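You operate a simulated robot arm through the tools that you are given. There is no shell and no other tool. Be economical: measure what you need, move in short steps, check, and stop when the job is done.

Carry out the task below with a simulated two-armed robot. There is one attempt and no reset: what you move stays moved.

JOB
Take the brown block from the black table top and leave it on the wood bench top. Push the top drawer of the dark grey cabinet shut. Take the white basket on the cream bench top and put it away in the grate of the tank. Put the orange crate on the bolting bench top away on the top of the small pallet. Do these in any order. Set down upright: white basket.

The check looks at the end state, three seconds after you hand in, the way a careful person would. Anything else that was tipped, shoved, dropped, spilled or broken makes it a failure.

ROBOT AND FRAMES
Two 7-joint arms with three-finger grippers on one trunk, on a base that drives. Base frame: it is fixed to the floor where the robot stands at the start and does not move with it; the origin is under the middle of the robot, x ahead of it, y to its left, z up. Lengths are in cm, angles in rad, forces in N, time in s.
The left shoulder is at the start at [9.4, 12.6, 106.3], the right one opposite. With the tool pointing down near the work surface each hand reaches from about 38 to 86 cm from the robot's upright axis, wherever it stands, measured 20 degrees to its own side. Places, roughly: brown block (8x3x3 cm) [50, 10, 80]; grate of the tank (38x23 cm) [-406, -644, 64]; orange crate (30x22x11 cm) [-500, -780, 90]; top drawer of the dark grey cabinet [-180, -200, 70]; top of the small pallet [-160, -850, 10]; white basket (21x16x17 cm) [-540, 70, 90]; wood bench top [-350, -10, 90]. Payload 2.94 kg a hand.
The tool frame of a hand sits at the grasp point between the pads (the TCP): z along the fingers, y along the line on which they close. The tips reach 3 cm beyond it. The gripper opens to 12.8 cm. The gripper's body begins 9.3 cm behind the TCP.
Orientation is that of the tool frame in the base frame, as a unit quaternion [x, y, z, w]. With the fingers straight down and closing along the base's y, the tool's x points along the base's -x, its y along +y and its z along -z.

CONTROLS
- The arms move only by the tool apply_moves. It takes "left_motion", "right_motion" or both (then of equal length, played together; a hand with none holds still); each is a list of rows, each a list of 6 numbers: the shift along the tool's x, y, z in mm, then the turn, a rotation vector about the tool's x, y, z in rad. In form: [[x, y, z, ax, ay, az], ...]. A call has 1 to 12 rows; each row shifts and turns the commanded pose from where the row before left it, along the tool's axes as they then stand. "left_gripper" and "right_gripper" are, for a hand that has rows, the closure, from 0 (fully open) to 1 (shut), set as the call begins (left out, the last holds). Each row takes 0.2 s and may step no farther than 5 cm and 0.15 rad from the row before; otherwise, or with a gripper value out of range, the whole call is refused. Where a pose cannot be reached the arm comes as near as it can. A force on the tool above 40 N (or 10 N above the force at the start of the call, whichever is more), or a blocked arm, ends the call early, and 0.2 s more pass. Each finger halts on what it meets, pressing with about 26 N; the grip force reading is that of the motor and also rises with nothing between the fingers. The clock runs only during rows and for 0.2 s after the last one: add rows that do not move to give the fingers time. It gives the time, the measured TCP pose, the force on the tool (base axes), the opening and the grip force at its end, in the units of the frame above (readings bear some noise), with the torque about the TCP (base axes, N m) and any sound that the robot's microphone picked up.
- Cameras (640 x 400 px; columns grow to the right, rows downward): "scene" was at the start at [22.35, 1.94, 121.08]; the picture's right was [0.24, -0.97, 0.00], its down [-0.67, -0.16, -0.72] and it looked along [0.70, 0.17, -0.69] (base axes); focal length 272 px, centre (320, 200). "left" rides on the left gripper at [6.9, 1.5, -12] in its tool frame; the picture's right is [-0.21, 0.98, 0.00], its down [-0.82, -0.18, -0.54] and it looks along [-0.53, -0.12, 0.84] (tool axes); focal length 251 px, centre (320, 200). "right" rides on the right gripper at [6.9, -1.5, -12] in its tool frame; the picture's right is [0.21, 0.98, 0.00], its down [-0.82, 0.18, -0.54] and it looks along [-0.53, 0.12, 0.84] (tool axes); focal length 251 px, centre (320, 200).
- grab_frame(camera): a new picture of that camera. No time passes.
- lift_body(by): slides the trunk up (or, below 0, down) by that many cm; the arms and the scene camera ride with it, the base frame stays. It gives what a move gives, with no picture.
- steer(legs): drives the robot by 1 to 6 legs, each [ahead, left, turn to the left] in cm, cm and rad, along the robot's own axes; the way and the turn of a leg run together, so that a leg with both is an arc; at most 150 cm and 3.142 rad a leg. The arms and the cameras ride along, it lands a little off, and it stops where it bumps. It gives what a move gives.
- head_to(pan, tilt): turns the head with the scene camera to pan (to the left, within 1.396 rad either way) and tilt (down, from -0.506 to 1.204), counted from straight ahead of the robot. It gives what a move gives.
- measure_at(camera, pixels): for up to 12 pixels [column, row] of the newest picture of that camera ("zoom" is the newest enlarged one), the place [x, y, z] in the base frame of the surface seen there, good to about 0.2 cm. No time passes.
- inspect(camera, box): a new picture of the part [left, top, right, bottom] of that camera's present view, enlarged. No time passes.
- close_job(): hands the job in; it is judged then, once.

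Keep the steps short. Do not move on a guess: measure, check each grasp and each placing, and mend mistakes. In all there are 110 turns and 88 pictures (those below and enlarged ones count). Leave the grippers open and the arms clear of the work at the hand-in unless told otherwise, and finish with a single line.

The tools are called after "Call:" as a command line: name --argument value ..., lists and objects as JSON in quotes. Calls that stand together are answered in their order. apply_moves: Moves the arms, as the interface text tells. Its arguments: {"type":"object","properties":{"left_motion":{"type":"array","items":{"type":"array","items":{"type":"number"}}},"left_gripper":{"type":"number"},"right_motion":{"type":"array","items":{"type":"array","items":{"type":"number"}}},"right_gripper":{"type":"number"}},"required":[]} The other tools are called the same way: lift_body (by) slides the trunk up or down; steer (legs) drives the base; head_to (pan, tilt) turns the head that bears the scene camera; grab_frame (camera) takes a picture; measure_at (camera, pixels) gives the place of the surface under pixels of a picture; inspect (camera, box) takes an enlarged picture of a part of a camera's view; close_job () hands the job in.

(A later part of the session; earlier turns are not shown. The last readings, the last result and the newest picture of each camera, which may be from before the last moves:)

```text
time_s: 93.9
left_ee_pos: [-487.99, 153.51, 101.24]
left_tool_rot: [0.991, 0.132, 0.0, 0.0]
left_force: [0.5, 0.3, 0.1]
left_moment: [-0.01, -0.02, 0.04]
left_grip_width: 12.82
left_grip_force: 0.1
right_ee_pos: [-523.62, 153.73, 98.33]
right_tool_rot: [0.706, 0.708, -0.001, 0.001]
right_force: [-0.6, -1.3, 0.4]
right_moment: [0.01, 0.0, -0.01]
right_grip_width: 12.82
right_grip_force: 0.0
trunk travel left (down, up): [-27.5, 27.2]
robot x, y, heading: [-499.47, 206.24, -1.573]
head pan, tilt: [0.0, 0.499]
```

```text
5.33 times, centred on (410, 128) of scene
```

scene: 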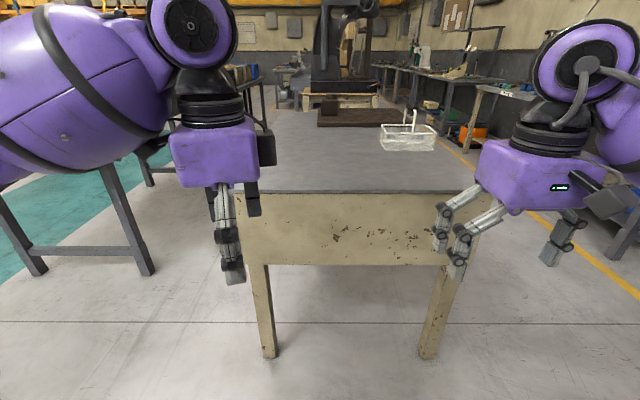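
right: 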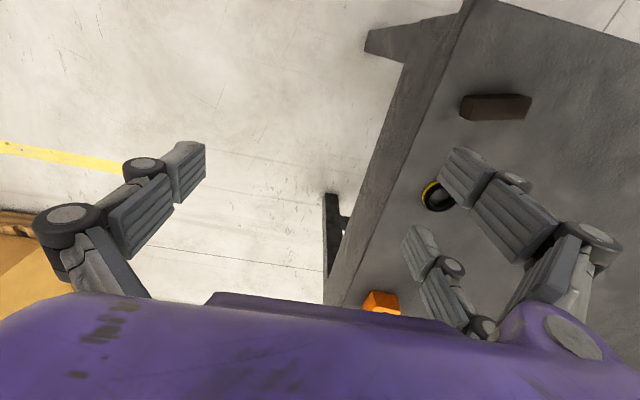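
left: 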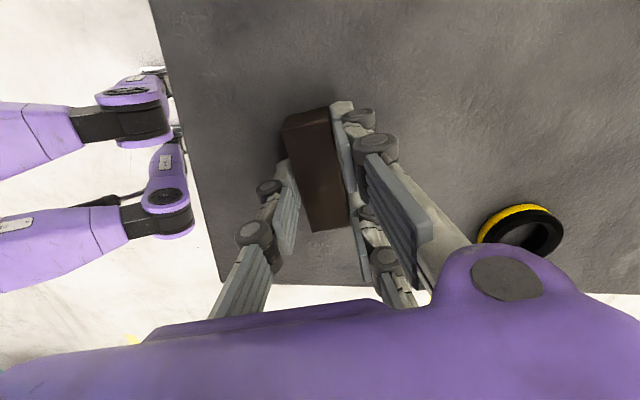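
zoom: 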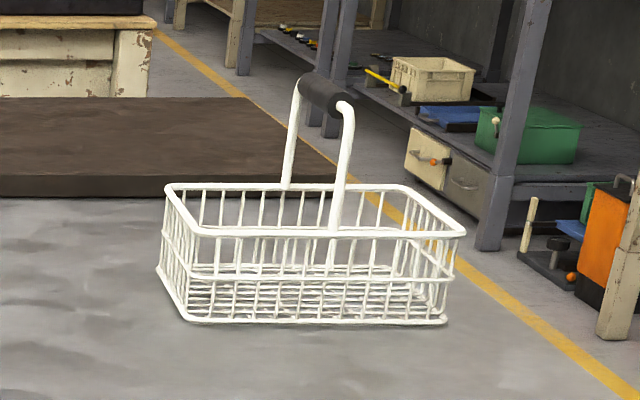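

The basket has a black handle grip on a hoop. I need to know how close the base may come, so I'll look down at my base, and also look to the right at the space behind the bench.

Call:
measure_at --camera "zoom" --pixels '[[315, 85], [325, 92], [340, 106], [170, 190], [460, 232], [400, 190], [205, 232], [200, 318], [440, 318], [287, 185], [332, 265], [165, 270]]'

Call:
head_to --pan 0.0 --tilt 1.2

Call:
grab_frame --camera "scene"

Call:
head_to --pan -0.8 --tilt 0.5

Call:
grab_frame --camera "scene"

```text
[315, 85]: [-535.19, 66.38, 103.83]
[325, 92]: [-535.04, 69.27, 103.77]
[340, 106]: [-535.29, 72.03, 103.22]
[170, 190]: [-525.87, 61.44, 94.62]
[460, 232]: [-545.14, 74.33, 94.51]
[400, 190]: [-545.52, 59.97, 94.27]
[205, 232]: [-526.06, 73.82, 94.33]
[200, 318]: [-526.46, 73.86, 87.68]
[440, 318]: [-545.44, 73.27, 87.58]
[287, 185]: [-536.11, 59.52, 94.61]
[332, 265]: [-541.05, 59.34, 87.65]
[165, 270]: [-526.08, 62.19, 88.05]
```

```text
time_s: 94.9
left_ee_pos: [-487.9, 153.57, 101.22]
left_tool_rot: [0.991, 0.131, 0.0, 0.0]
left_force: [0.1, 0.0, -0.3]
left_moment: [0.01, 0.0, 0.0]
left_grip_width: 12.81
left_grip_force: 0.0
right_ee_pos: [-523.62, 153.75, 98.39]
right_tool_rot: [0.705, 0.709, 0.0, 0.001]
right_force: [0.3, 0.0, 0.0]
right_moment: [0.03, -0.02, -0.01]
right_grip_width: 12.77
right_grip_force: 0.0
trunk travel left (down, up): [-27.5, 27.2]
robot x, y, heading: [-499.1, 206.59, -1.568]
head pan, tilt: [0.0, 1.201]
```

```text
61 pictures are left
```

scene: 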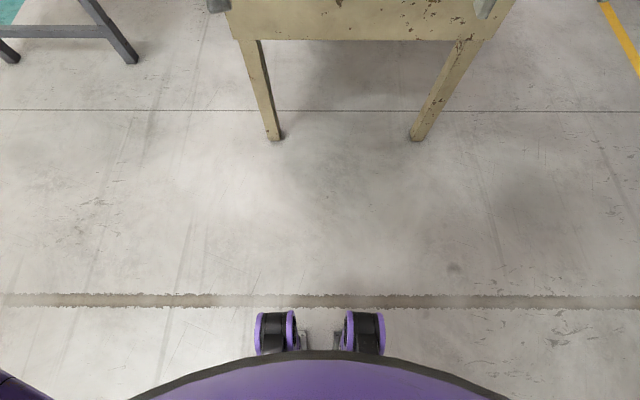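

```text
time_s: 96.1
left_ee_pos: [-487.98, 153.59, 101.19]
left_tool_rot: [0.991, 0.131, 0.0, -0.001]
left_force: [0.6, 0.3, 0.2]
left_moment: [-0.01, 0.05, 0.02]
left_grip_width: 12.8
left_grip_force: 0.1
right_ee_pos: [-523.58, 153.69, 98.4]
right_tool_rot: [0.706, 0.708, -0.001, 0.001]
right_force: [0.2, -0.3, 0.7]
right_moment: [0.0, 0.0, 0.0]
right_grip_width: 12.8
right_grip_force: 0.0
trunk travel left (down, up): [-27.5, 27.2]
robot x, y, heading: [-499.47, 206.38, -1.572]
head pan, tilt: [-0.799, 0.499]
```

```text
60 pictures are left
```

scene: 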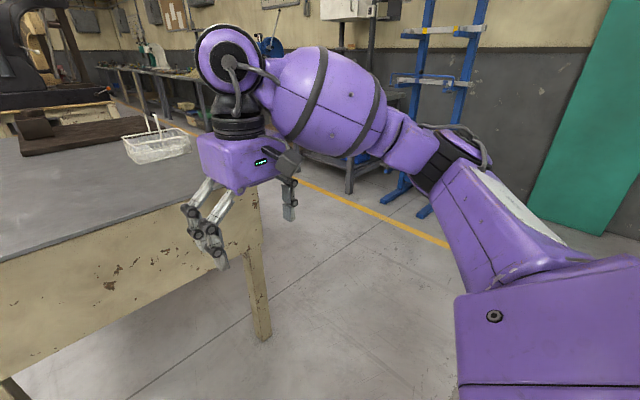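

The base front is only about 22 cm ahead of my axis, so the end approach works: standing at about (−508, 137) puts the handle at (−535, 67, 103) within right-hand reach. First I'll raise the trunk 14 cm so the hands clear the handle, then drive.

Call:
lift_body --by 14

Call:
steer --legs '[[40, -9, 0]]'

Call:
steer --legs '[[27, 0, 0]]'

Call:
grab_frame --camera "right"

```text
time_s: 97.7
left_ee_pos: [-487.92, 153.5, 115.17]
left_tool_rot: [0.991, 0.132, 0.0, -0.001]
left_force: [-0.5, 0.0, 0.1]
left_moment: [-0.01, 0.03, 0.02]
left_grip_width: 12.81
left_grip_force: 0.0
right_ee_pos: [-523.63, 153.75, 112.33]
right_tool_rot: [0.706, 0.709, 0.0, 0.0]
right_force: [-0.3, 1.1, -0.4]
right_moment: [0.0, 0.01, 0.01]
right_grip_width: 12.79
right_grip_force: 0.1
trunk travel left (down, up): [-41.5, 13.2]
robot x, y, heading: [-499.33, 206.46, -1.565]
head pan, tilt: [-0.799, 0.499]
```

```text
time_s: 100.3
left_ee_pos: [-496.48, 113.45, 115.18]
left_tool_rot: [0.991, 0.134, 0.0, 0.0]
left_force: [0.0, 0.6, -0.4]
left_moment: [0.02, 0.03, 0.01]
left_grip_width: 12.83
left_grip_force: 0.2
right_ee_pos: [-532.1, 113.42, 112.41]
right_tool_rot: [0.704, 0.71, 0.0, -0.001]
right_force: [0.1, -0.4, -0.7]
right_moment: [0.03, 0.0, 0.0]
right_grip_width: 12.8
right_grip_force: 0.1
trunk travel left (down, up): [-41.5, 13.2]
robot x, y, heading: [-508.07, 166.02, -1.56]
head pan, tilt: [-0.799, 0.499]
```

```text
time_s: 102.2
left_ee_pos: [-496.33, 87.16, 115.1]
left_tool_rot: [0.991, 0.133, 0.0, 0.0]
left_force: [0.5, -0.1, 0.0]
left_moment: [0.0, 0.02, 0.03]
left_grip_width: 12.8
left_grip_force: 0.0
right_ee_pos: [-532.03, 87.22, 112.42]
right_tool_rot: [0.704, 0.71, -0.001, 0.0]
right_force: [-0.2, -0.9, -0.6]
right_moment: [-0.01, 0.0, -0.01]
right_grip_width: 12.8
right_grip_force: 0.0
trunk travel left (down, up): [-41.5, 13.2]
robot x, y, heading: [-507.95, 139.83, -1.559]
head pan, tilt: [-0.799, 0.499]
```

```text
59 pictures are left
```

right: 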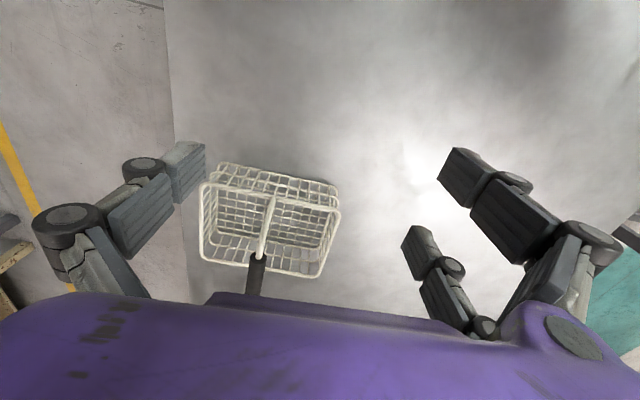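

The basket is under the hand, with the dark handle grip at (257,275). I'll measure the grip.

Call:
measure_at --camera "right" --pixels '[[258, 260], [257, 270], [255, 285], [263, 240], [270, 200]]'

```text
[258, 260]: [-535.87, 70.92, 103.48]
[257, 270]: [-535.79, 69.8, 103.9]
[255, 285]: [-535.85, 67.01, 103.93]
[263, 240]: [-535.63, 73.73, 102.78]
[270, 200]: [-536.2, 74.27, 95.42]
```

The grip is centred at about (−535.8, 67), top at 104. I'll move over it at height, then look before descending.

Call:
apply_moves --right_motion '[[-40, -8, 0, 0, 0, 0], [-40, -8, 0, 0, 0, 0], [-40, -8, 0, 0, 0, 0], [-40, -8, 0, 0, 0, 0], [-42, -8, 0, 0, 0, 0], [0, 0, 0, 0, 0, 0]]' --right_gripper 0

Call:
grab_frame --camera "right"

```text
time_s: 103.6
left_ee_pos: [-496.46, 87.25, 115.26]
left_tool_rot: [0.991, 0.133, -0.001, 0.0]
left_force: [0.4, -0.1, -0.4]
left_moment: [-0.03, 0.0, 0.0]
left_grip_width: 12.81
left_grip_force: 0.1
right_ee_pos: [-535.99, 67.18, 112.52]
right_tool_rot: [0.704, 0.71, -0.001, 0.0]
right_force: [0.3, -0.6, -0.4]
right_moment: [-0.01, -0.01, -0.01]
right_grip_width: 12.81
right_grip_force: 0.1
trunk travel left (down, up): [-41.5, 13.2]
robot x, y, heading: [-507.77, 139.67, -1.56]
head pan, tilt: [-0.799, 0.499]
```

```text
58 pictures are left
```

right: 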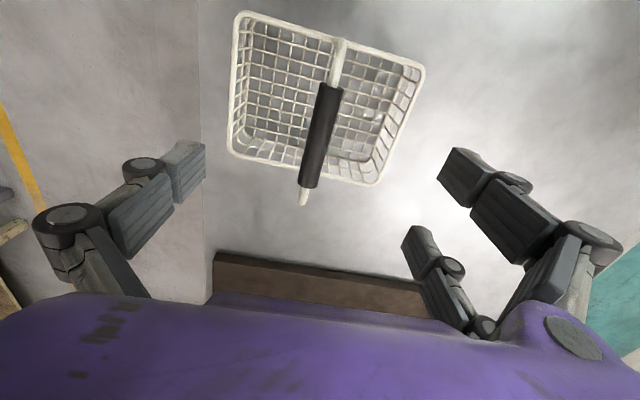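

The grip runs through column 320, centred between the fingers. I'll descend 9.8 cm and close.

Call:
measure_at --camera "right" --pixels '[[328, 90], [321, 135], [311, 180], [240, 75], [415, 110]]'

Call:
apply_moves --right_motion '[[0, 0, 40, 0, 0, 0], [0, 0, 40, 0, 0, 0], [0, 0, 18, 0, 0, 0], [0, 0, 0, 0, 0, 0]]'

Call:
apply_moves --right_motion '[[0, 0, 0, 0, 0, 0], [0, 0, 0, 0, 0, 0], [0, 0, 0, 0, 0, 0], [0, 0, 0, 0, 0, 0], [0, 0, 0, 0, 0, 0]]' --right_gripper 1

Call:
grab_frame --camera "right"

```text
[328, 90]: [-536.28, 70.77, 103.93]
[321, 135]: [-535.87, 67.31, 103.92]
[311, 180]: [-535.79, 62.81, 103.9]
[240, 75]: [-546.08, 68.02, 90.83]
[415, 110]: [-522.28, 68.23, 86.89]
```

```text
time_s: 104.6
left_ee_pos: [-496.3, 87.19, 115.17]
left_tool_rot: [0.991, 0.134, 0.0, 0.001]
left_force: [0.2, -0.8, 1.2]
left_moment: [-0.03, -0.01, 0.02]
left_grip_width: 12.81
left_grip_force: 0.1
right_ee_pos: [-535.92, 66.96, 102.56]
right_tool_rot: [0.704, 0.71, 0.0, 0.002]
right_force: [0.3, -0.5, 0.6]
right_moment: [0.02, -0.02, 0.02]
right_grip_width: 12.81
right_grip_force: 0.1
trunk travel left (down, up): [-41.5, 13.2]
robot x, y, heading: [-508.24, 139.89, -1.563]
head pan, tilt: [-0.799, 0.499]
```

```text
time_s: 105.8
left_ee_pos: [-496.25, 87.16, 115.2]
left_tool_rot: [0.991, 0.133, 0.0, -0.001]
left_force: [-0.5, 0.3, 0.3]
left_moment: [-0.01, -0.04, -0.01]
left_grip_width: 12.79
left_grip_force: 0.1
right_ee_pos: [-536.04, 67.04, 102.5]
right_tool_rot: [0.704, 0.71, -0.001, 0.001]
right_force: [0.6, -0.9, -0.8]
right_moment: [0.16, -0.08, 0.06]
right_grip_width: 1.71
right_grip_force: 25.4
trunk travel left (down, up): [-41.5, 13.2]
robot x, y, heading: [-507.86, 139.8, -1.562]
head pan, tilt: [-0.799, 0.499]
```

```text
57 pictures are left
```

right: 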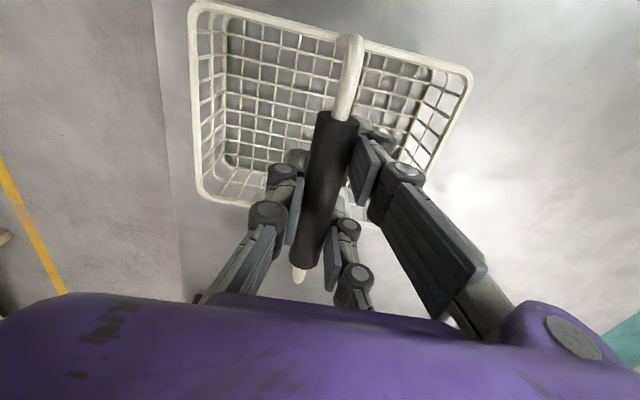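

The handle is held at 1.7 cm. I'll lift straight up 14 cm, draw back 20 cm, and check it hangs upright.

Call:
apply_moves --right_motion '[[0, 0, -15, 0, 0, 0], [0, 0, -25, 0, 0, 0], [0, 0, -35, 0, 0, 0], [0, 0, -35, 0, 0, 0], [0, 0, -30, 0, 0, 0], [20, 0, 0, 0, 0, 0], [40, 0, 0, 0, 0, 0], [40, 0, 0, 0, 0, 0], [40, 0, 0, 0, 0, 0], [40, 0, 0, 0, 0, 0], [20, 0, 0, 0, 0, 0], [0, 0, 0, 0, 0, 0]]'

Call:
head_to --pan -0.3 --tilt 0.5

Call:
grab_frame --camera "scene"

```text
time_s: 108.4
left_ee_pos: [-496.36, 87.08, 115.15]
left_tool_rot: [0.991, 0.133, 0.0, 0.0]
left_force: [-0.3, 0.0, 0.1]
left_moment: [-0.02, 0.0, 0.01]
left_grip_width: 12.79
left_grip_force: 0.0
right_ee_pos: [-536.05, 86.92, 116.51]
right_tool_rot: [0.705, 0.71, -0.001, 0.001]
right_force: [-0.2, -0.2, -2.0]
right_moment: [0.02, 0.03, 0.01]
right_grip_width: 1.75
right_grip_force: 25.8
trunk travel left (down, up): [-41.5, 13.2]
robot x, y, heading: [-507.9, 139.7, -1.56]
head pan, tilt: [-0.799, 0.499]
```

```text
time_s: 109.3
left_ee_pos: [-496.34, 86.98, 115.16]
left_tool_rot: [0.991, 0.133, 0.0, -0.001]
left_force: [0.3, -0.3, -0.5]
left_moment: [-0.03, 0.02, -0.02]
left_grip_width: 12.79
left_grip_force: 0.0
right_ee_pos: [-536.12, 86.97, 116.58]
right_tool_rot: [0.704, 0.71, 0.0, 0.0]
right_force: [-0.7, -0.8, -3.2]
right_moment: [0.0, -0.03, -0.02]
right_grip_width: 1.74
right_grip_force: 26.0
trunk travel left (down, up): [-41.5, 13.2]
robot x, y, heading: [-507.64, 140.01, -1.56]
head pan, tilt: [-0.3, 0.499]
```

```text
56 pictures are left
```

scene: 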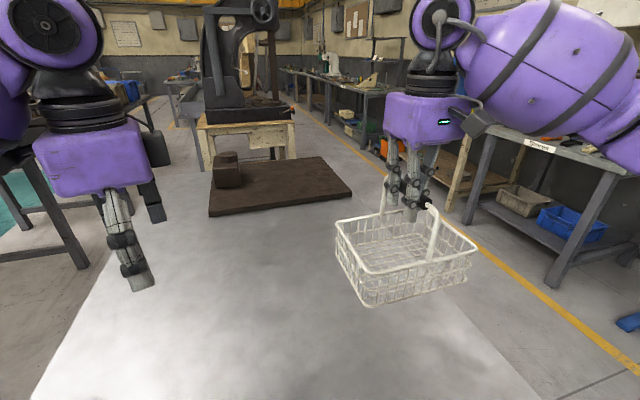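

The basket hangs upright. I'll back off to y≈206, then sidestep left (east) along the lane I came by, to x≈−235.

Call:
steer --legs '[[-68, 0, 0], [0, 140, 0], [0, 135, 0]]'

Call:
head_to --pan 0.0 --tilt 0.25

Call:
grab_frame --camera "scene"

```text
time_s: 136.8
left_ee_pos: [-221.76, 158.0, 115.22]
left_tool_rot: [0.992, 0.126, 0.0, -0.001]
left_force: [0.5, 0.2, 0.4]
left_moment: [0.01, 0.01, -0.01]
left_grip_width: 12.8
left_grip_force: 0.0
right_ee_pos: [-261.5, 158.3, 116.62]
right_tool_rot: [0.708, 0.706, -0.001, 0.0]
right_force: [-0.2, 0.5, -2.4]
right_moment: [0.02, -0.04, 0.0]
right_grip_width: 1.78
right_grip_force: 26.1
trunk travel left (down, up): [-41.5, 13.2]
robot x, y, heading: [-232.45, 210.94, -1.576]
head pan, tilt: [-0.3, 0.499]
```

```text
time_s: 137.6
left_ee_pos: [-221.84, 158.06, 115.12]
left_tool_rot: [0.992, 0.127, -0.001, 0.0]
left_force: [0.2, 0.0, 0.2]
left_moment: [0.0, 0.02, -0.02]
left_grip_width: 12.8
left_grip_force: 0.1
right_ee_pos: [-261.61, 158.41, 116.6]
right_tool_rot: [0.709, 0.705, 0.0, 0.0]
right_force: [0.2, 0.5, -2.7]
right_moment: [0.01, 0.03, -0.02]
right_grip_width: 1.8
right_grip_force: 25.8
trunk travel left (down, up): [-41.5, 13.2]
robot x, y, heading: [-232.42, 210.63, -1.575]
head pan, tilt: [0.0, 0.25]
```

```text
55 pictures are left
```

scene: 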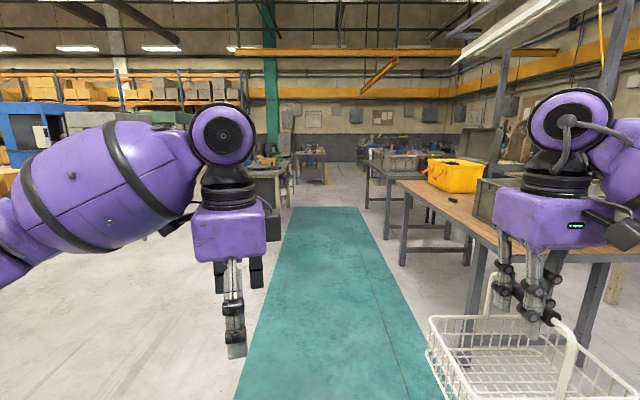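

The teal aisle is clear straight ahead. I'll drive 290 cm down it and look at the cabinet on the left.

Call:
steer --legs '[[145, 0, 0], [145, 0, 0]]'

Call:
head_to --pan 0.3 --tilt 0.4

Call:
grab_frame --camera "scene"

```text
time_s: 151.8
left_ee_pos: [-229.16, -136.13, 115.3]
left_tool_rot: [0.994, 0.114, 0.0, 0.0]
left_force: [0.9, -0.7, -0.1]
left_moment: [-0.01, 0.01, 0.02]
left_grip_width: 12.81
left_grip_force: 0.0
right_ee_pos: [-268.99, -134.72, 116.56]
right_tool_rot: [0.719, 0.695, -0.002, 0.001]
right_force: [-0.6, 0.1, -2.7]
right_moment: [0.01, -0.04, 0.01]
right_grip_width: 1.8
right_grip_force: 26.1
trunk travel left (down, up): [-41.5, 13.2]
robot x, y, heading: [-238.16, -82.78, -1.603]
head pan, tilt: [0.0, 0.25]
```

```text
time_s: 152.6
left_ee_pos: [-229.26, -136.1, 115.28]
left_tool_rot: [0.993, 0.114, 0.0, 0.0]
left_force: [-0.4, 0.1, 0.1]
left_moment: [-0.03, 0.01, 0.02]
left_grip_width: 12.83
left_grip_force: 0.1
right_ee_pos: [-268.81, -134.69, 116.67]
right_tool_rot: [0.718, 0.696, 0.0, 0.001]
right_force: [-0.2, -0.2, -2.5]
right_moment: [-0.01, 0.0, 0.02]
right_grip_width: 1.8
right_grip_force: 26.0
trunk travel left (down, up): [-41.5, 13.2]
robot x, y, heading: [-238.49, -82.91, -1.603]
head pan, tilt: [0.3, 0.4]
```

```text
54 pictures are left
```

scene: 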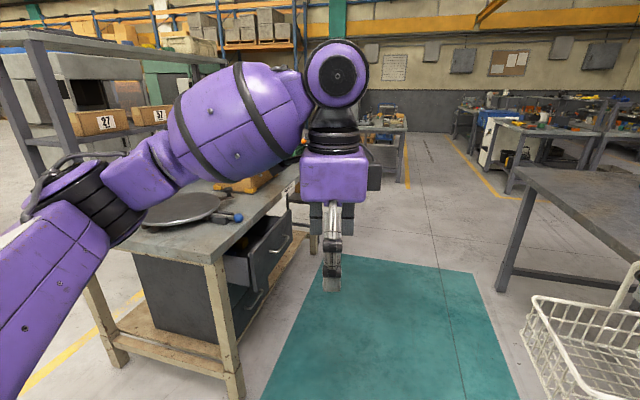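

The open top drawer is at about (268,250), opening toward the aisle. I'll measure it.

Call:
measure_at --camera "scene" --pixels '[[272, 250], [258, 270], [287, 235], [290, 250], [275, 215], [252, 250], [240, 260], [255, 300], [285, 265], [225, 205], [228, 330], [300, 222]]'

Call:
inspect --camera "scene" --box '[180, 180, 340, 330]'

```text
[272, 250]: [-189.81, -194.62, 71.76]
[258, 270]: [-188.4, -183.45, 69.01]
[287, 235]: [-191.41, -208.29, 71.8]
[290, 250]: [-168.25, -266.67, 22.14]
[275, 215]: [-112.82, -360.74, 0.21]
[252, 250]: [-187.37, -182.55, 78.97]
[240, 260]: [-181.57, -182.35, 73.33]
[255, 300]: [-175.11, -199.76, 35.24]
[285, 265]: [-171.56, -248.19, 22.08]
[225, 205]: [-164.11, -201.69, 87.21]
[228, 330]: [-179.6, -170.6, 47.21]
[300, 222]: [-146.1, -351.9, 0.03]
```

```text
2.67 times, centred on (260, 255) of scene
```

zoom: 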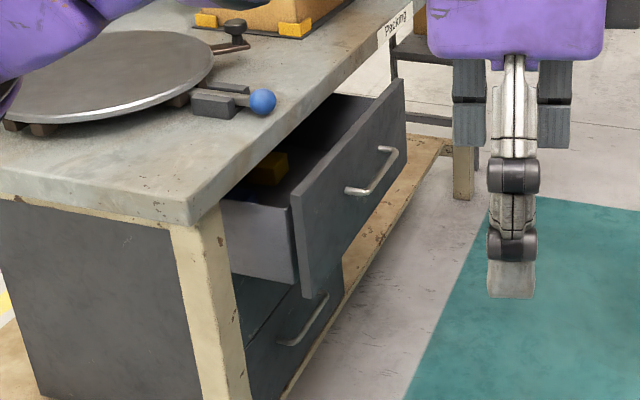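

I'll measure the drawer front more exactly in the enlarged view.

Call:
measure_at --camera "zoom" --pixels '[[400, 90], [400, 125], [302, 205], [308, 285], [330, 225], [330, 262], [360, 150], [372, 182], [392, 152], [380, 135], [380, 205], [300, 335]]'

```text
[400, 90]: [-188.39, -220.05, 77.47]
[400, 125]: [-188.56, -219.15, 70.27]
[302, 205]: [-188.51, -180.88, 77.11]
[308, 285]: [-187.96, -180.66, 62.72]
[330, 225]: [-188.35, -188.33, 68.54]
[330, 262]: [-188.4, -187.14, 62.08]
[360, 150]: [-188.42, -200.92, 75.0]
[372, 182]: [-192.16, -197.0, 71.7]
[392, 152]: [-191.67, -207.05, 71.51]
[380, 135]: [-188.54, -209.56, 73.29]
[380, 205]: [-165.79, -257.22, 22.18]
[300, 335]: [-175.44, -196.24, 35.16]
```

The drawer front is at x≈−188.4, centre y≈−200.5, with the handle at z≈71.6. Its closed place is about x −175.4. I'll check the table edge on the west side before moving in.

Call:
measure_at --camera "scene" --pixels '[[524, 172], [600, 230], [505, 285], [560, 190], [640, 250]]'

Call:
steer --legs '[[134, -13, 0], [0, 0, 1.603]]'

```text
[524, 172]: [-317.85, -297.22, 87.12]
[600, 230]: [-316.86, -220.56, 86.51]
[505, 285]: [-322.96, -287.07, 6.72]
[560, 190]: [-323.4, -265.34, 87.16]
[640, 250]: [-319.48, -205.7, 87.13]
```

```text
time_s: 163.1
left_ee_pos: [-202.08, -204.18, 115.17]
left_tool_rot: [0.614, 0.789, 0.0, 0.001]
left_force: [0.7, -0.3, -0.3]
left_moment: [0.04, -0.02, -0.01]
left_grip_width: 12.78
left_grip_force: 0.0
right_ee_pos: [-202.69, -243.99, 116.64]
right_tool_rot: [0.006, 1.0, 0.0, 0.001]
right_force: [1.2, -0.4, -3.0]
right_moment: [0.02, 0.0, -0.02]
right_grip_width: 1.81
right_grip_force: 26.1
trunk travel left (down, up): [-41.5, 13.2]
robot x, y, heading: [-255.15, -214.53, -0.01]
head pan, tilt: [0.3, 0.4]
```

I'm at (−255, −214.5) facing the drawer. First I'll shut the left fingers and turn that hand back square, about −1.32 rad around its axis.

Call:
apply_moves --left_motion '[[0, 0, 0, 0, 0, -0.147], [0, 0, 0, 0, 0, -0.147], [0, 0, 0, 0, 0, -0.147], [0, 0, 0, 0, 0, -0.147], [0, 0, 0, 0, 0, -0.147], [0, 0, 0, 0, 0, -0.147], [0, 0, 0, 0, 0, -0.147], [0, 0, 0, 0, 0, -0.147], [0, 0, 0, 0, 0, -0.147], [50, 0, 0, 0, 0, 0], [20, 0, 0, 0, 0, 0], [0, 0, 0, 0, 0, 0]]' --left_gripper 1

```text
time_s: 165.7
left_ee_pos: [-209.01, -204.26, 115.36]
left_tool_rot: [0.0, 1.0, -0.001, 0.0]
left_force: [0.4, 0.0, 0.3]
left_moment: [-0.01, 0.02, -0.04]
left_grip_width: 0.0
left_grip_force: 2.6
right_ee_pos: [-202.6, -243.99, 116.69]
right_tool_rot: [0.007, 1.0, 0.0, 0.001]
right_force: [0.3, 0.3, -3.1]
right_moment: [0.06, -0.02, -0.01]
right_grip_width: 1.87
right_grip_force: 26.7
trunk travel left (down, up): [-41.5, 13.2]
robot x, y, heading: [-254.72, -214.81, -0.008]
head pan, tilt: [0.3, 0.4]
```

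The hand is square now. Next I'll pitch it up so the shut fingers point forward, at height and clear of the bench.

Call:
apply_moves --left_motion '[[0, 0, 0, 0, -0.1428, 0], [0, 0, 0, 0, -0.1428, 0], [0, 0, 0, 0, -0.1428, 0], [0, 0, 0, 0, -0.1428, 0], [0, 0, 0, 0, -0.1428, 0], [0, 0, 0, 0, -0.1428, 0], [0, 0, 0, 0, -0.1428, 0], [0, 0, 0, 0, -0.1428, 0], [0, 0, 0, 0, -0.1428, 0], [0, 0, 0, 0, -0.1428, 0], [0, 0, 0, 0, -0.1428, 0], [0, 0, 0, 0, 0, 0]]'

Call:
head_to --pan 0.1 --tilt 0.65

Call:
grab_frame --camera "scene"

```text
time_s: 168.3
left_ee_pos: [-208.05, -205.71, 116.14]
left_tool_rot: [0.0, 0.945, 0.001, 0.327]
left_force: [0.8, 0.2, 0.4]
left_moment: [0.01, 0.01, 0.0]
left_grip_width: 0.0
left_grip_force: 3.1
left hand out of reach, approached as far as the arm can: row 5, 6, 7, 8, 9, 10, 11
right_ee_pos: [-202.59, -244.02, 116.75]
right_tool_rot: [0.005, 1.0, 0.0, 0.001]
right_force: [0.0, 0.1, -2.7]
right_moment: [0.06, 0.02, -0.01]
right_grip_width: 1.88
right_grip_force: 26.1
trunk travel left (down, up): [-41.5, 13.2]
robot x, y, heading: [-254.78, -214.79, -0.007]
head pan, tilt: [0.3, 0.4]
```

```text
time_s: 169.0
left_ee_pos: [-208.0, -205.83, 116.2]
left_tool_rot: [0.0, 0.945, 0.001, 0.327]
left_force: [1.0, -0.3, 0.2]
left_moment: [0.02, 0.0, 0.01]
left_grip_width: 0.0
left_grip_force: 3.1
right_ee_pos: [-202.61, -243.98, 116.67]
right_tool_rot: [0.006, 1.0, 0.0, 0.001]
right_force: [-1.2, -0.3, -2.5]
right_moment: [0.02, -0.01, -0.03]
right_grip_width: 1.84
right_grip_force: 26.3
trunk travel left (down, up): [-41.5, 13.2]
robot x, y, heading: [-255.2, -214.87, -0.008]
head pan, tilt: [0.099, 0.649]
```

```text
52 pictures are left
```

scene: 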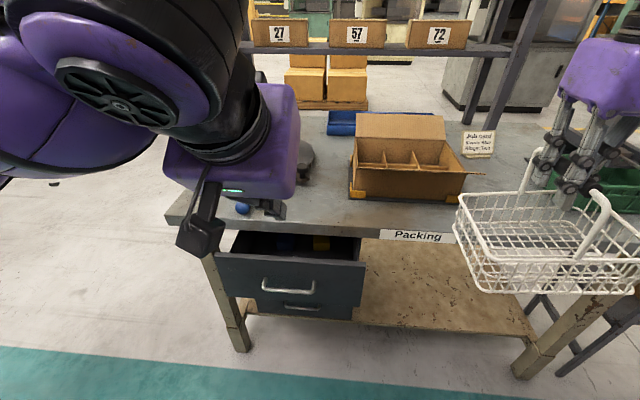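

The hand reached a 38° forward pitch; it is too high and close for more. The trunk can go down 30 cm: the basket stays at x<−194, clear of the bench and drawer. That brings the left hand to about z 86.

Call:
lift_body --by -30

Call:
apply_moves --left_motion '[[20, 0, 0, 0, 0, 0], [0, 0, 0, 0, 0, 0]]'

```text
time_s: 172.0
left_ee_pos: [-203.85, -205.87, 74.78]
left_tool_rot: [-0.002, 0.982, 0.001, 0.189]
left_force: [-0.1, -0.3, -0.4]
left_moment: [0.02, 0.0, 0.01]
left_grip_width: 0.0
left_grip_force: 3.0
right_ee_pos: [-202.6, -243.95, 86.65]
right_tool_rot: [0.005, 1.0, 0.0, 0.001]
right_force: [-0.6, 0.2, -2.2]
right_moment: [0.05, -0.01, 0.06]
right_grip_width: 1.87
right_grip_force: 25.6
trunk travel left (down, up): [-11.5, 43.2]
robot x, y, heading: [-254.84, -214.66, -0.009]
head pan, tilt: [0.099, 0.649]
```

```text
time_s: 172.6
left_ee_pos: [-203.87, -205.91, 74.83]
left_tool_rot: [-0.002, 0.982, 0.002, 0.188]
left_force: [0.8, -0.3, -0.1]
left_moment: [0.01, 0.02, 0.03]
left_grip_width: 0.0
left_grip_force: 2.9
left hand out of reach, approached as far as the arm can: row 1
right_ee_pos: [-202.59, -243.99, 86.59]
right_tool_rot: [0.006, 1.0, 0.0, 0.001]
right_force: [0.3, 0.5, -2.3]
right_moment: [0.03, 0.01, 0.0]
right_grip_width: 1.86
right_grip_force: 26.3
trunk travel left (down, up): [-11.5, 43.2]
robot x, y, heading: [-254.83, -214.96, -0.008]
head pan, tilt: [0.099, 0.649]
```

The commanded pose seems out of reach. I'll try a 5 cm shift along the fingers, which is safe whether that means ahead or down, to see how it responds.

Call:
apply_moves --left_motion '[[0, 0, 25, 0, 0, 0], [0, 0, 25, 0, 0, 0], [0, 0, 0, 0, 0, 0]]'

```text
time_s: 173.4
left_ee_pos: [-201.94, -205.84, 70.22]
left_tool_rot: [-0.001, 0.982, 0.001, 0.188]
left_force: [0.7, 0.1, 1.1]
left_moment: [-0.01, -0.02, -0.04]
left_grip_width: 0.03
left_grip_force: 3.0
right_ee_pos: [-202.67, -243.91, 86.72]
right_tool_rot: [0.005, 1.0, 0.0, 0.001]
right_force: [0.3, -1.0, -1.8]
right_moment: [0.05, -0.02, 0.0]
right_grip_width: 1.85
right_grip_force: 26.2
trunk travel left (down, up): [-11.5, 43.2]
robot x, y, heading: [-254.92, -214.74, -0.014]
head pan, tilt: [0.099, 0.649]
```

The hand follows properly again; it is now at (−202, −206, 70), pitched 0.38. I'll pitch further in small turns.

Call:
apply_moves --left_motion '[[0, 0, 0, 0, -0.13, 0], [0, 0, 0, 0, -0.13, 0], [0, 0, 0, 0, -0.13, 0], [0, 0, 0, 0, -0.13, 0], [0, 0, 0, 0, 0, 0]]'

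```text
time_s: 174.6
left_ee_pos: [-195.52, -207.67, 69.86]
left_tool_rot: [-0.001, 0.914, 0.002, 0.406]
left_force: [-0.1, -0.2, -0.4]
left_moment: [-0.03, 0.01, 0.0]
left_grip_width: 0.01
left_grip_force: 2.7
left hand out of reach, approached as far as the arm can: row 1, 2, 3, 4
right_ee_pos: [-202.65, -243.92, 86.7]
right_tool_rot: [0.005, 1.0, 0.0, 0.001]
right_force: [0.3, -0.4, -2.0]
right_moment: [0.03, 0.0, 0.02]
right_grip_width: 1.86
right_grip_force: 26.0
trunk travel left (down, up): [-11.5, 43.2]
robot x, y, heading: [-254.97, -214.54, -0.011]
head pan, tilt: [0.099, 0.649]
```

Now it is at 48° pitch, at (−195.5, −207.7, 70), just in front of the drawer. I'll shift 7 cm left to the drawer's middle and 3 cm down, below the handle.

Call:
apply_moves --left_motion '[[11, 0, 10, 0, 0, 0], [11, 0, 10, 0, 0, 0], [0, 35, 0, 0, 0, 0], [0, 35, 0, 0, 0, 0], [0, 0, 0, 0, 0, 0]]'

Call:
head_to --pan 0.2 --tilt 0.9

Call:
grab_frame --camera "scene"

```text
time_s: 175.8
left_ee_pos: [-195.62, -205.35, 66.97]
left_tool_rot: [-0.003, 0.914, 0.004, 0.405]
left_force: [0.3, 0.7, -0.4]
left_moment: [-0.02, 0.02, 0.01]
left_grip_width: 0.0
left_grip_force: 3.2
left hand out of reach, approached as far as the arm can: row 3, 4
right_ee_pos: [-202.59, -244.15, 86.74]
right_tool_rot: [0.006, 1.0, 0.0, 0.001]
right_force: [0.2, -0.5, -2.0]
right_moment: [0.03, 0.01, 0.05]
right_grip_width: 1.85
right_grip_force: 25.8
trunk travel left (down, up): [-11.5, 43.2]
robot x, y, heading: [-254.69, -215.0, -0.011]
head pan, tilt: [0.099, 0.649]
```

```text
time_s: 176.6
left_ee_pos: [-195.47, -205.41, 67.02]
left_tool_rot: [-0.002, 0.915, 0.003, 0.404]
left_force: [0.5, -0.1, 0.2]
left_moment: [0.0, 0.01, 0.01]
left_grip_width: 0.01
left_grip_force: 3.0
right_ee_pos: [-202.64, -244.07, 86.69]
right_tool_rot: [0.005, 1.0, -0.001, 0.001]
right_force: [0.0, 0.9, -2.7]
right_moment: [0.03, 0.02, 0.04]
right_grip_width: 1.87
right_grip_force: 26.3
trunk travel left (down, up): [-11.5, 43.2]
robot x, y, heading: [-254.7, -214.9, -0.011]
head pan, tilt: [0.201, 0.901]
```

```text
51 pictures are left
```

scene: 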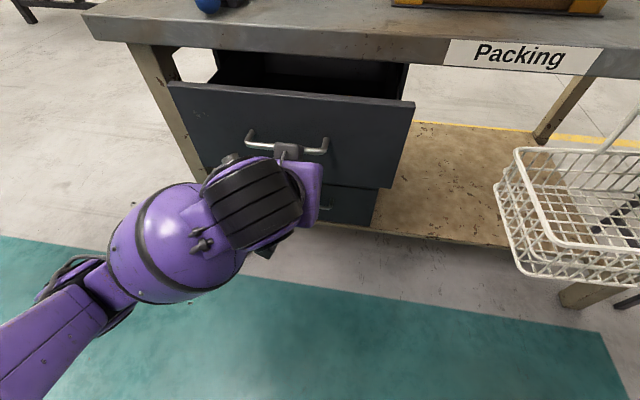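

The hand sits right below the handle. I'll go ahead 3 cm while shifting left toward the middle, then feel for contact.

Call:
apply_moves --left_motion '[[-10, 15, 11, 0, 0, 0], [-10, 15, 11, 0, 0, 0], [0, 15, 0, 0, 0, 0], [0, 0, 0, 0, 0, 0]]'

```text
time_s: 177.6
left_ee_pos: [-192.48, -200.74, 66.93]
left_tool_rot: [-0.002, 0.914, 0.002, 0.405]
left_force: [-0.3, 0.8, -0.3]
left_moment: [0.0, 0.0, -0.05]
left_grip_width: 0.01
left_grip_force: 2.9
right_ee_pos: [-202.65, -244.03, 86.66]
right_tool_rot: [0.005, 1.0, 0.0, 0.0]
right_force: [-0.3, 0.7, -2.6]
right_moment: [0.01, 0.01, -0.01]
right_grip_width: 1.84
right_grip_force: 25.8
trunk travel left (down, up): [-11.5, 43.2]
robot x, y, heading: [-255.09, -214.82, -0.01]
head pan, tilt: [0.201, 0.901]
```

It is centred at y −200.7. Now I'll push ahead 12 cm in 1.5 cm rows.

Call:
apply_moves --left_motion '[[-10, 0, 11.1, 0, 0, 0], [-10, 0, 11.1, 0, 0, 0], [-10, 0, 11.1, 0, 0, 0], [-10, 0, 11.1, 0, 0, 0], [-10, 0, 11.1, 0, 0, 0], [-10, 0, 11.1, 0, 0, 0], [-10, 0, 11.1, 0, 0, 0], [-10, 0, 11.1, 0, 0, 0], [0, 0, 0, 0, 0, 0]]'

Call:
grab_frame --camera "scene"

```text
time_s: 179.6
left_ee_pos: [-180.45, -200.69, 66.98]
left_tool_rot: [-0.001, 0.914, 0.002, 0.405]
left_force: [0.0, 0.0, -0.3]
left_moment: [0.03, 0.01, -0.05]
left_grip_width: 0.01
left_grip_force: 3.1
right_ee_pos: [-202.63, -243.87, 86.65]
right_tool_rot: [0.005, 1.0, 0.001, 0.001]
right_force: [-0.2, 0.6, -1.6]
right_moment: [0.03, 0.01, -0.01]
right_grip_width: 1.84
right_grip_force: 25.8
trunk travel left (down, up): [-11.5, 43.2]
robot x, y, heading: [-255.05, -214.93, -0.009]
head pan, tilt: [0.201, 0.901]
```

```text
50 pictures are left
```

scene: 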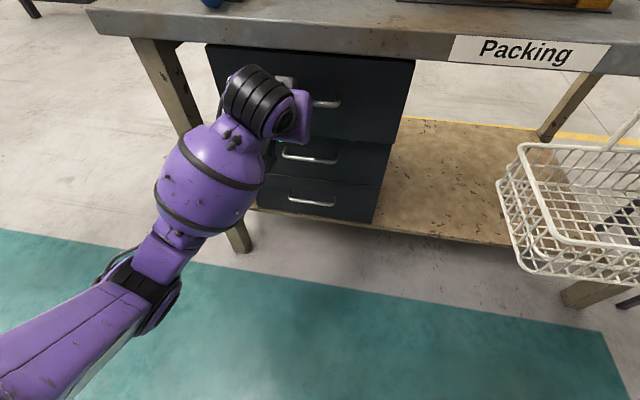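

The drawer has gone in a lot. I'll measure the top front against the second drawer's front.

Call:
measure_at --camera "scene" --pixels '[[380, 80], [395, 120], [370, 110], [370, 160], [350, 170], [225, 70], [350, 205]]'

```text
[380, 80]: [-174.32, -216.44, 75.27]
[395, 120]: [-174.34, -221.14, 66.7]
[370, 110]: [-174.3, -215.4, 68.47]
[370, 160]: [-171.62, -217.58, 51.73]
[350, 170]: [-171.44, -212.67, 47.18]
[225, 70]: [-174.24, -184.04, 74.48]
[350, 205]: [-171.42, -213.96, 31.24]
```

It is still 2.8 cm proud (−174.3 against −171.5). I'll push on in 5 mm rows until it meets the stop.

Call:
apply_moves --left_motion '[[-3.3, 0, 3.7, 0, 0, 0], [-3.3, 0, 3.7, 0, 0, 0], [-3.3, 0, 3.7, 0, 0, 0], [-3.3, 0, 3.7, 0, 0, 0], [-3.3, 0, 3.7, 0, 0, 0], [-3.3, 0, 3.7, 0, 0, 0], [-2, 0, 2.2, 0, 0, 0], [0, 0, 0, 0, 0, 0]]'

Call:
inspect --camera "scene" --box '[180, 20, 440, 230]'

Call:
measure_at --camera "zoom" --pixels '[[470, 100], [470, 180], [440, 265], [430, 350], [200, 90]]'

```text
time_s: 181.4
left_ee_pos: [-177.34, -200.63, 66.84]
left_tool_rot: [-0.001, 0.914, 0.002, 0.405]
left_force: [-0.3, 0.0, -0.4]
left_moment: [0.03, 0.03, 0.0]
left_grip_width: 0.03
left_grip_force: 2.5
right_ee_pos: [-202.62, -243.88, 86.73]
right_tool_rot: [0.005, 1.0, 0.001, 0.001]
right_force: [0.1, -1.0, -2.6]
right_moment: [0.03, -0.03, -0.03]
right_grip_width: 1.8
right_grip_force: 26.0
trunk travel left (down, up): [-11.5, 43.2]
robot x, y, heading: [-255.02, -215.37, -0.008]
head pan, tilt: [0.201, 0.901]
```

```text
1.90 times, centred on (310, 125) of scene
```

zoom: 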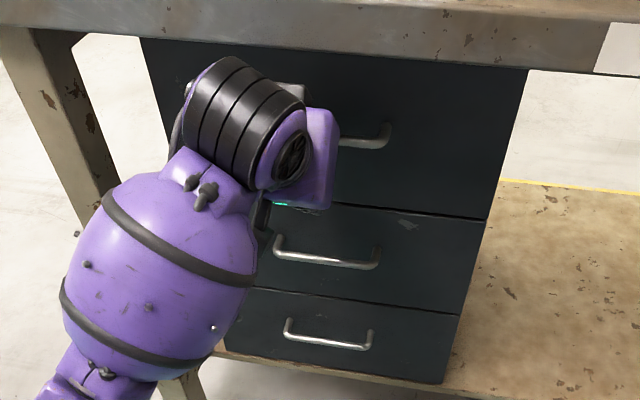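

```text
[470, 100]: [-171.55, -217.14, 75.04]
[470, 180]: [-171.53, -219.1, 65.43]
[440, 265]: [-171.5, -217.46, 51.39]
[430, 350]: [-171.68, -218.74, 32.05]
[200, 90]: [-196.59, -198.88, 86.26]
```

The drawer is flush at −171.5 with the one below. I'll draw the hand straight back 14 cm, then turn it down again.

Call:
apply_moves --left_motion '[[13.4, 0, -14.9, 0, 0, 0], [20, 0, -22.2, 0, 0, 0], [26, 0, -29, 0, 0, 0], [26, 0, -29, 0, 0, 0], [0, 0, 0, 0, 0.14, 0], [0, 0, 0, 0, 0.14, 0], [0, 0, 0, 0, 0.14, 0], [0, 0, 0, 0, 0.14, 0], [0, 0, 0, 0, 0.14, 0], [0, 0, 0, 0, 0.136, 0], [0, 0, 0, 0, 0, 0]]'

Call:
lift_body --by 16

Call:
grab_frame --camera "scene"

```text
time_s: 183.8
left_ee_pos: [-190.04, -200.9, 66.93]
left_tool_rot: [-0.002, 1.0, 0.002, -0.002]
left_force: [0.4, 0.7, 0.4]
left_moment: [0.02, -0.02, 0.0]
left_grip_width: 0.03
left_grip_force: 3.3
right_ee_pos: [-202.6, -244.01, 86.65]
right_tool_rot: [0.005, 1.0, 0.001, 0.001]
right_force: [0.3, 0.1, -2.9]
right_moment: [0.02, 0.02, 0.0]
right_grip_width: 1.81
right_grip_force: 26.1
trunk travel left (down, up): [-11.5, 43.2]
robot x, y, heading: [-254.83, -215.17, -0.012]
head pan, tilt: [0.201, 0.901]
```

```text
time_s: 185.6
left_ee_pos: [-189.97, -200.68, 82.87]
left_tool_rot: [-0.003, 1.0, 0.002, -0.001]
left_force: [-0.5, 0.3, -0.2]
left_moment: [-0.02, -0.02, 0.0]
left_grip_width: 0.0
left_grip_force: 3.3
right_ee_pos: [-202.59, -243.93, 102.64]
right_tool_rot: [0.005, 1.0, 0.001, -0.001]
right_force: [0.6, -0.2, -2.9]
right_moment: [-0.04, 0.04, 0.01]
right_grip_width: 1.79
right_grip_force: 25.4
trunk travel left (down, up): [-27.5, 27.2]
robot x, y, heading: [-254.98, -214.52, -0.009]
head pan, tilt: [0.201, 0.901]
```

```text
48 pictures are left
```

scene: 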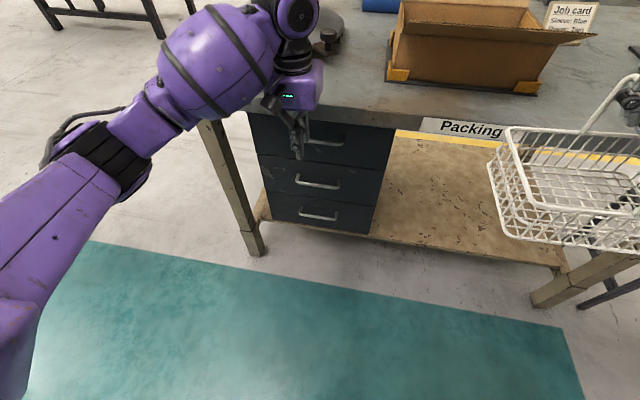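

The drawer is shut. I'll raise and draw back the left hand, open it, and lift the trunk a bit so that the basket rides high.

Call:
apply_moves --left_motion '[[30, 0, 0, 0, 0, 0], [30, 0, -40, 0, 0, 0], [0, 0, -50, 0, 0, 0], [0, 0, -50, 0, 0, 0], [0, 0, -20, 0, 0, 0], [0, 0, 0, 0, 0, 0]]' --left_gripper 0

Call:
lift_body --by 10

Call:
steer --legs '[[0, 0, -1.56]]'

Call:
head_to --pan 0.0 --tilt 0.25

Call:
grab_frame --camera "scene"

```text
time_s: 187.0
left_ee_pos: [-196.04, -200.7, 99.01]
left_tool_rot: [-0.003, 1.0, 0.002, -0.001]
left_force: [0.5, 0.3, -0.1]
left_moment: [-0.02, -0.03, -0.02]
left_grip_width: 12.81
left_grip_force: 0.1
right_ee_pos: [-202.67, -243.91, 102.74]
right_tool_rot: [0.005, 1.0, 0.0, 0.001]
right_force: [-0.5, 0.1, -1.4]
right_moment: [0.01, 0.02, 0.0]
right_grip_width: 1.78
right_grip_force: 25.5
trunk travel left (down, up): [-27.5, 27.2]
robot x, y, heading: [-254.91, -214.74, -0.009]
head pan, tilt: [0.201, 0.901]
```

```text
time_s: 188.4
left_ee_pos: [-195.97, -200.86, 108.9]
left_tool_rot: [-0.002, 1.0, 0.002, -0.002]
left_force: [0.2, -0.9, 0.1]
left_moment: [-0.01, -0.02, 0.02]
left_grip_width: 12.79
left_grip_force: 0.1
right_ee_pos: [-202.66, -243.96, 112.59]
right_tool_rot: [0.005, 1.0, 0.0, 0.0]
right_force: [0.2, 0.1, -2.5]
right_moment: [0.02, 0.0, 0.02]
right_grip_width: 1.79
right_grip_force: 26.0
trunk travel left (down, up): [-37.5, 17.2]
robot x, y, heading: [-255.19, -214.77, -0.011]
head pan, tilt: [0.201, 0.901]
```

```text
time_s: 192.6
left_ee_pos: [-240.55, -273.73, 108.99]
left_tool_rot: [0.703, 0.712, 0.002, 0.001]
left_force: [-1.0, -0.1, 0.0]
left_moment: [0.01, 0.01, 0.0]
left_grip_width: 12.79
left_grip_force: 0.0
right_ee_pos: [-283.61, -267.35, 112.68]
right_tool_rot: [0.709, 0.706, -0.001, 0.0]
right_force: [0.3, 0.1, -2.5]
right_moment: [0.0, 0.0, -0.05]
right_grip_width: 1.79
right_grip_force: 26.0
trunk travel left (down, up): [-37.5, 17.2]
robot x, y, heading: [-254.8, -214.81, -1.578]
head pan, tilt: [0.201, 0.901]
```

```text
time_s: 193.6
left_ee_pos: [-240.53, -273.69, 108.97]
left_tool_rot: [0.703, 0.711, 0.002, 0.001]
left_force: [0.4, 0.0, -1.2]
left_moment: [0.01, 0.0, 0.0]
left_grip_width: 12.79
left_grip_force: 0.1
right_ee_pos: [-283.71, -267.4, 112.77]
right_tool_rot: [0.708, 0.706, -0.001, 0.001]
right_force: [-0.3, -0.6, -3.0]
right_moment: [0.04, 0.01, -0.02]
right_grip_width: 1.79
right_grip_force: 26.2
trunk travel left (down, up): [-37.5, 17.2]
robot x, y, heading: [-254.98, -214.72, -1.568]
head pan, tilt: [0.0, 0.25]
```

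```text
47 pictures are left
```

scene: 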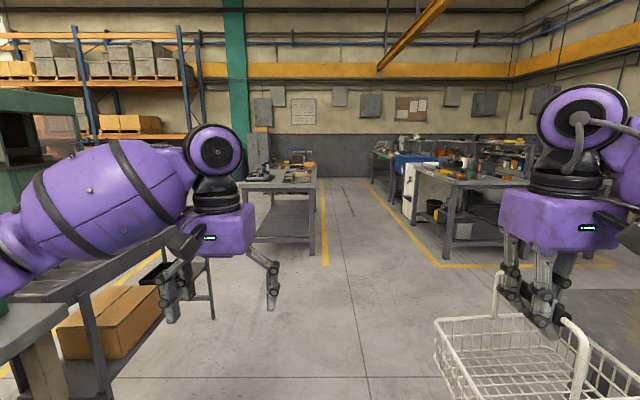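

I'll measure the aisle's edges ahead, then drive 150 cm.

Call:
measure_at --camera "scene" --pixels '[[447, 250], [325, 262], [312, 250], [432, 265], [430, 170], [410, 200], [374, 180], [212, 315], [330, 200]]'

Call:
steer --legs '[[130, 0, 0]]'

Call:
head_to --pan -0.4 --tilt 0.3

Call:
grab_frame --camera "scene"

```text
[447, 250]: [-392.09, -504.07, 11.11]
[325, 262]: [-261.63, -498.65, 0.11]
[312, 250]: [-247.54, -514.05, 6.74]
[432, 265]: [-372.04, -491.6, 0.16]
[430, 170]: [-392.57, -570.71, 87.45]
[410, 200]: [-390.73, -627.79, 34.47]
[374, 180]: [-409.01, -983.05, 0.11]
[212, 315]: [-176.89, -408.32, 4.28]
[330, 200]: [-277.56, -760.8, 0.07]
```

```text
time_s: 200.1
left_ee_pos: [-240.5, -401.82, 109.01]
left_tool_rot: [0.701, 0.713, 0.002, 0.0]
left_force: [0.0, -0.2, 0.6]
left_moment: [-0.03, -0.04, -0.01]
left_grip_width: 12.8
left_grip_force: 0.1
right_ee_pos: [-283.78, -395.67, 112.77]
right_tool_rot: [0.707, 0.707, 0.0, 0.001]
right_force: [-1.0, -0.2, -2.4]
right_moment: [0.0, 0.01, 0.01]
right_grip_width: 1.8
right_grip_force: 26.1
trunk travel left (down, up): [-37.5, 17.2]
robot x, y, heading: [-255.0, -343.12, -1.571]
head pan, tilt: [0.0, 0.25]
```

```text
time_s: 200.9
left_ee_pos: [-240.47, -401.81, 108.82]
left_tool_rot: [0.701, 0.713, 0.002, 0.0]
left_force: [1.0, 0.8, 0.4]
left_moment: [0.0, 0.01, -0.01]
left_grip_width: 12.82
left_grip_force: 0.1
right_ee_pos: [-283.72, -395.69, 112.77]
right_tool_rot: [0.707, 0.707, 0.0, 0.0]
right_force: [-0.2, -0.9, -2.7]
right_moment: [0.04, -0.01, 0.0]
right_grip_width: 1.78
right_grip_force: 25.6
trunk travel left (down, up): [-37.5, 17.2]
robot x, y, heading: [-255.46, -343.1, -1.572]
head pan, tilt: [-0.4, 0.3]
```

```text
46 pictures are left
```

scene: 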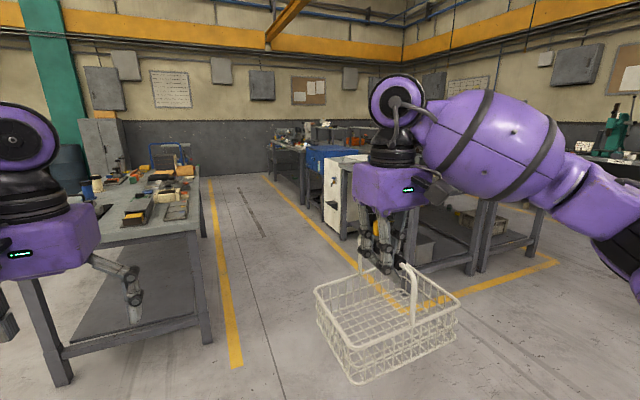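

The blue tank with the white panel stands at about (−395, −630), on the right of the aisle. I'll sidestep to the aisle's middle (x≈−316) and drive toward it.

Call:
steer --legs '[[0, -60, 0], [110, 0, 0], [90, 0, 0]]'

Call:
head_to --pan -0.7 --tilt 0.5

Call:
grab_frame --camera "scene"

```text
time_s: 216.2
left_ee_pos: [-302.95, -600.82, 108.88]
left_tool_rot: [0.704, 0.71, 0.001, 0.0]
left_force: [0.7, 0.1, 0.0]
left_moment: [0.01, -0.02, 0.0]
left_grip_width: 12.8
left_grip_force: 0.1
right_ee_pos: [-346.19, -594.2, 112.67]
right_tool_rot: [0.71, 0.705, -0.001, 0.0]
right_force: [-0.1, -0.3, -2.5]
right_moment: [0.03, -0.02, 0.0]
right_grip_width: 1.8
right_grip_force: 26.2
trunk travel left (down, up): [-37.5, 17.2]
robot x, y, heading: [-317.25, -542.04, -1.583]
head pan, tilt: [-0.4, 0.3]
```

```text
time_s: 217.0
left_ee_pos: [-302.96, -600.72, 109.02]
left_tool_rot: [0.704, 0.71, 0.001, 0.001]
left_force: [-0.7, -1.0, 1.1]
left_moment: [-0.01, 0.0, 0.0]
left_grip_width: 12.8
left_grip_force: 0.1
right_ee_pos: [-346.25, -594.31, 112.66]
right_tool_rot: [0.709, 0.705, -0.001, 0.0]
right_force: [-0.6, 0.0, -3.0]
right_moment: [0.03, -0.02, -0.03]
right_grip_width: 1.77
right_grip_force: 26.5
trunk travel left (down, up): [-37.5, 17.2]
robot x, y, heading: [-317.65, -542.17, -1.577]
head pan, tilt: [-0.7, 0.499]
```

```text
45 pictures are left
```

scene: 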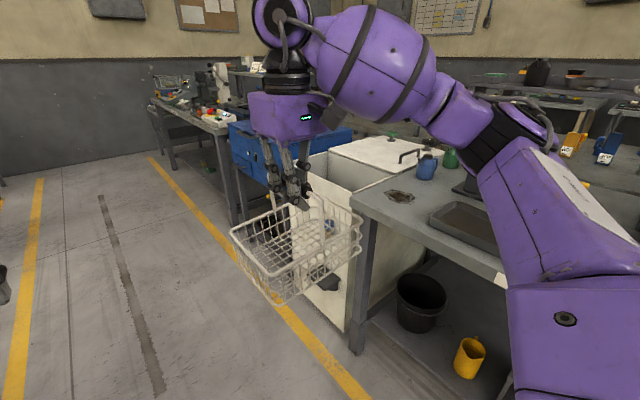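

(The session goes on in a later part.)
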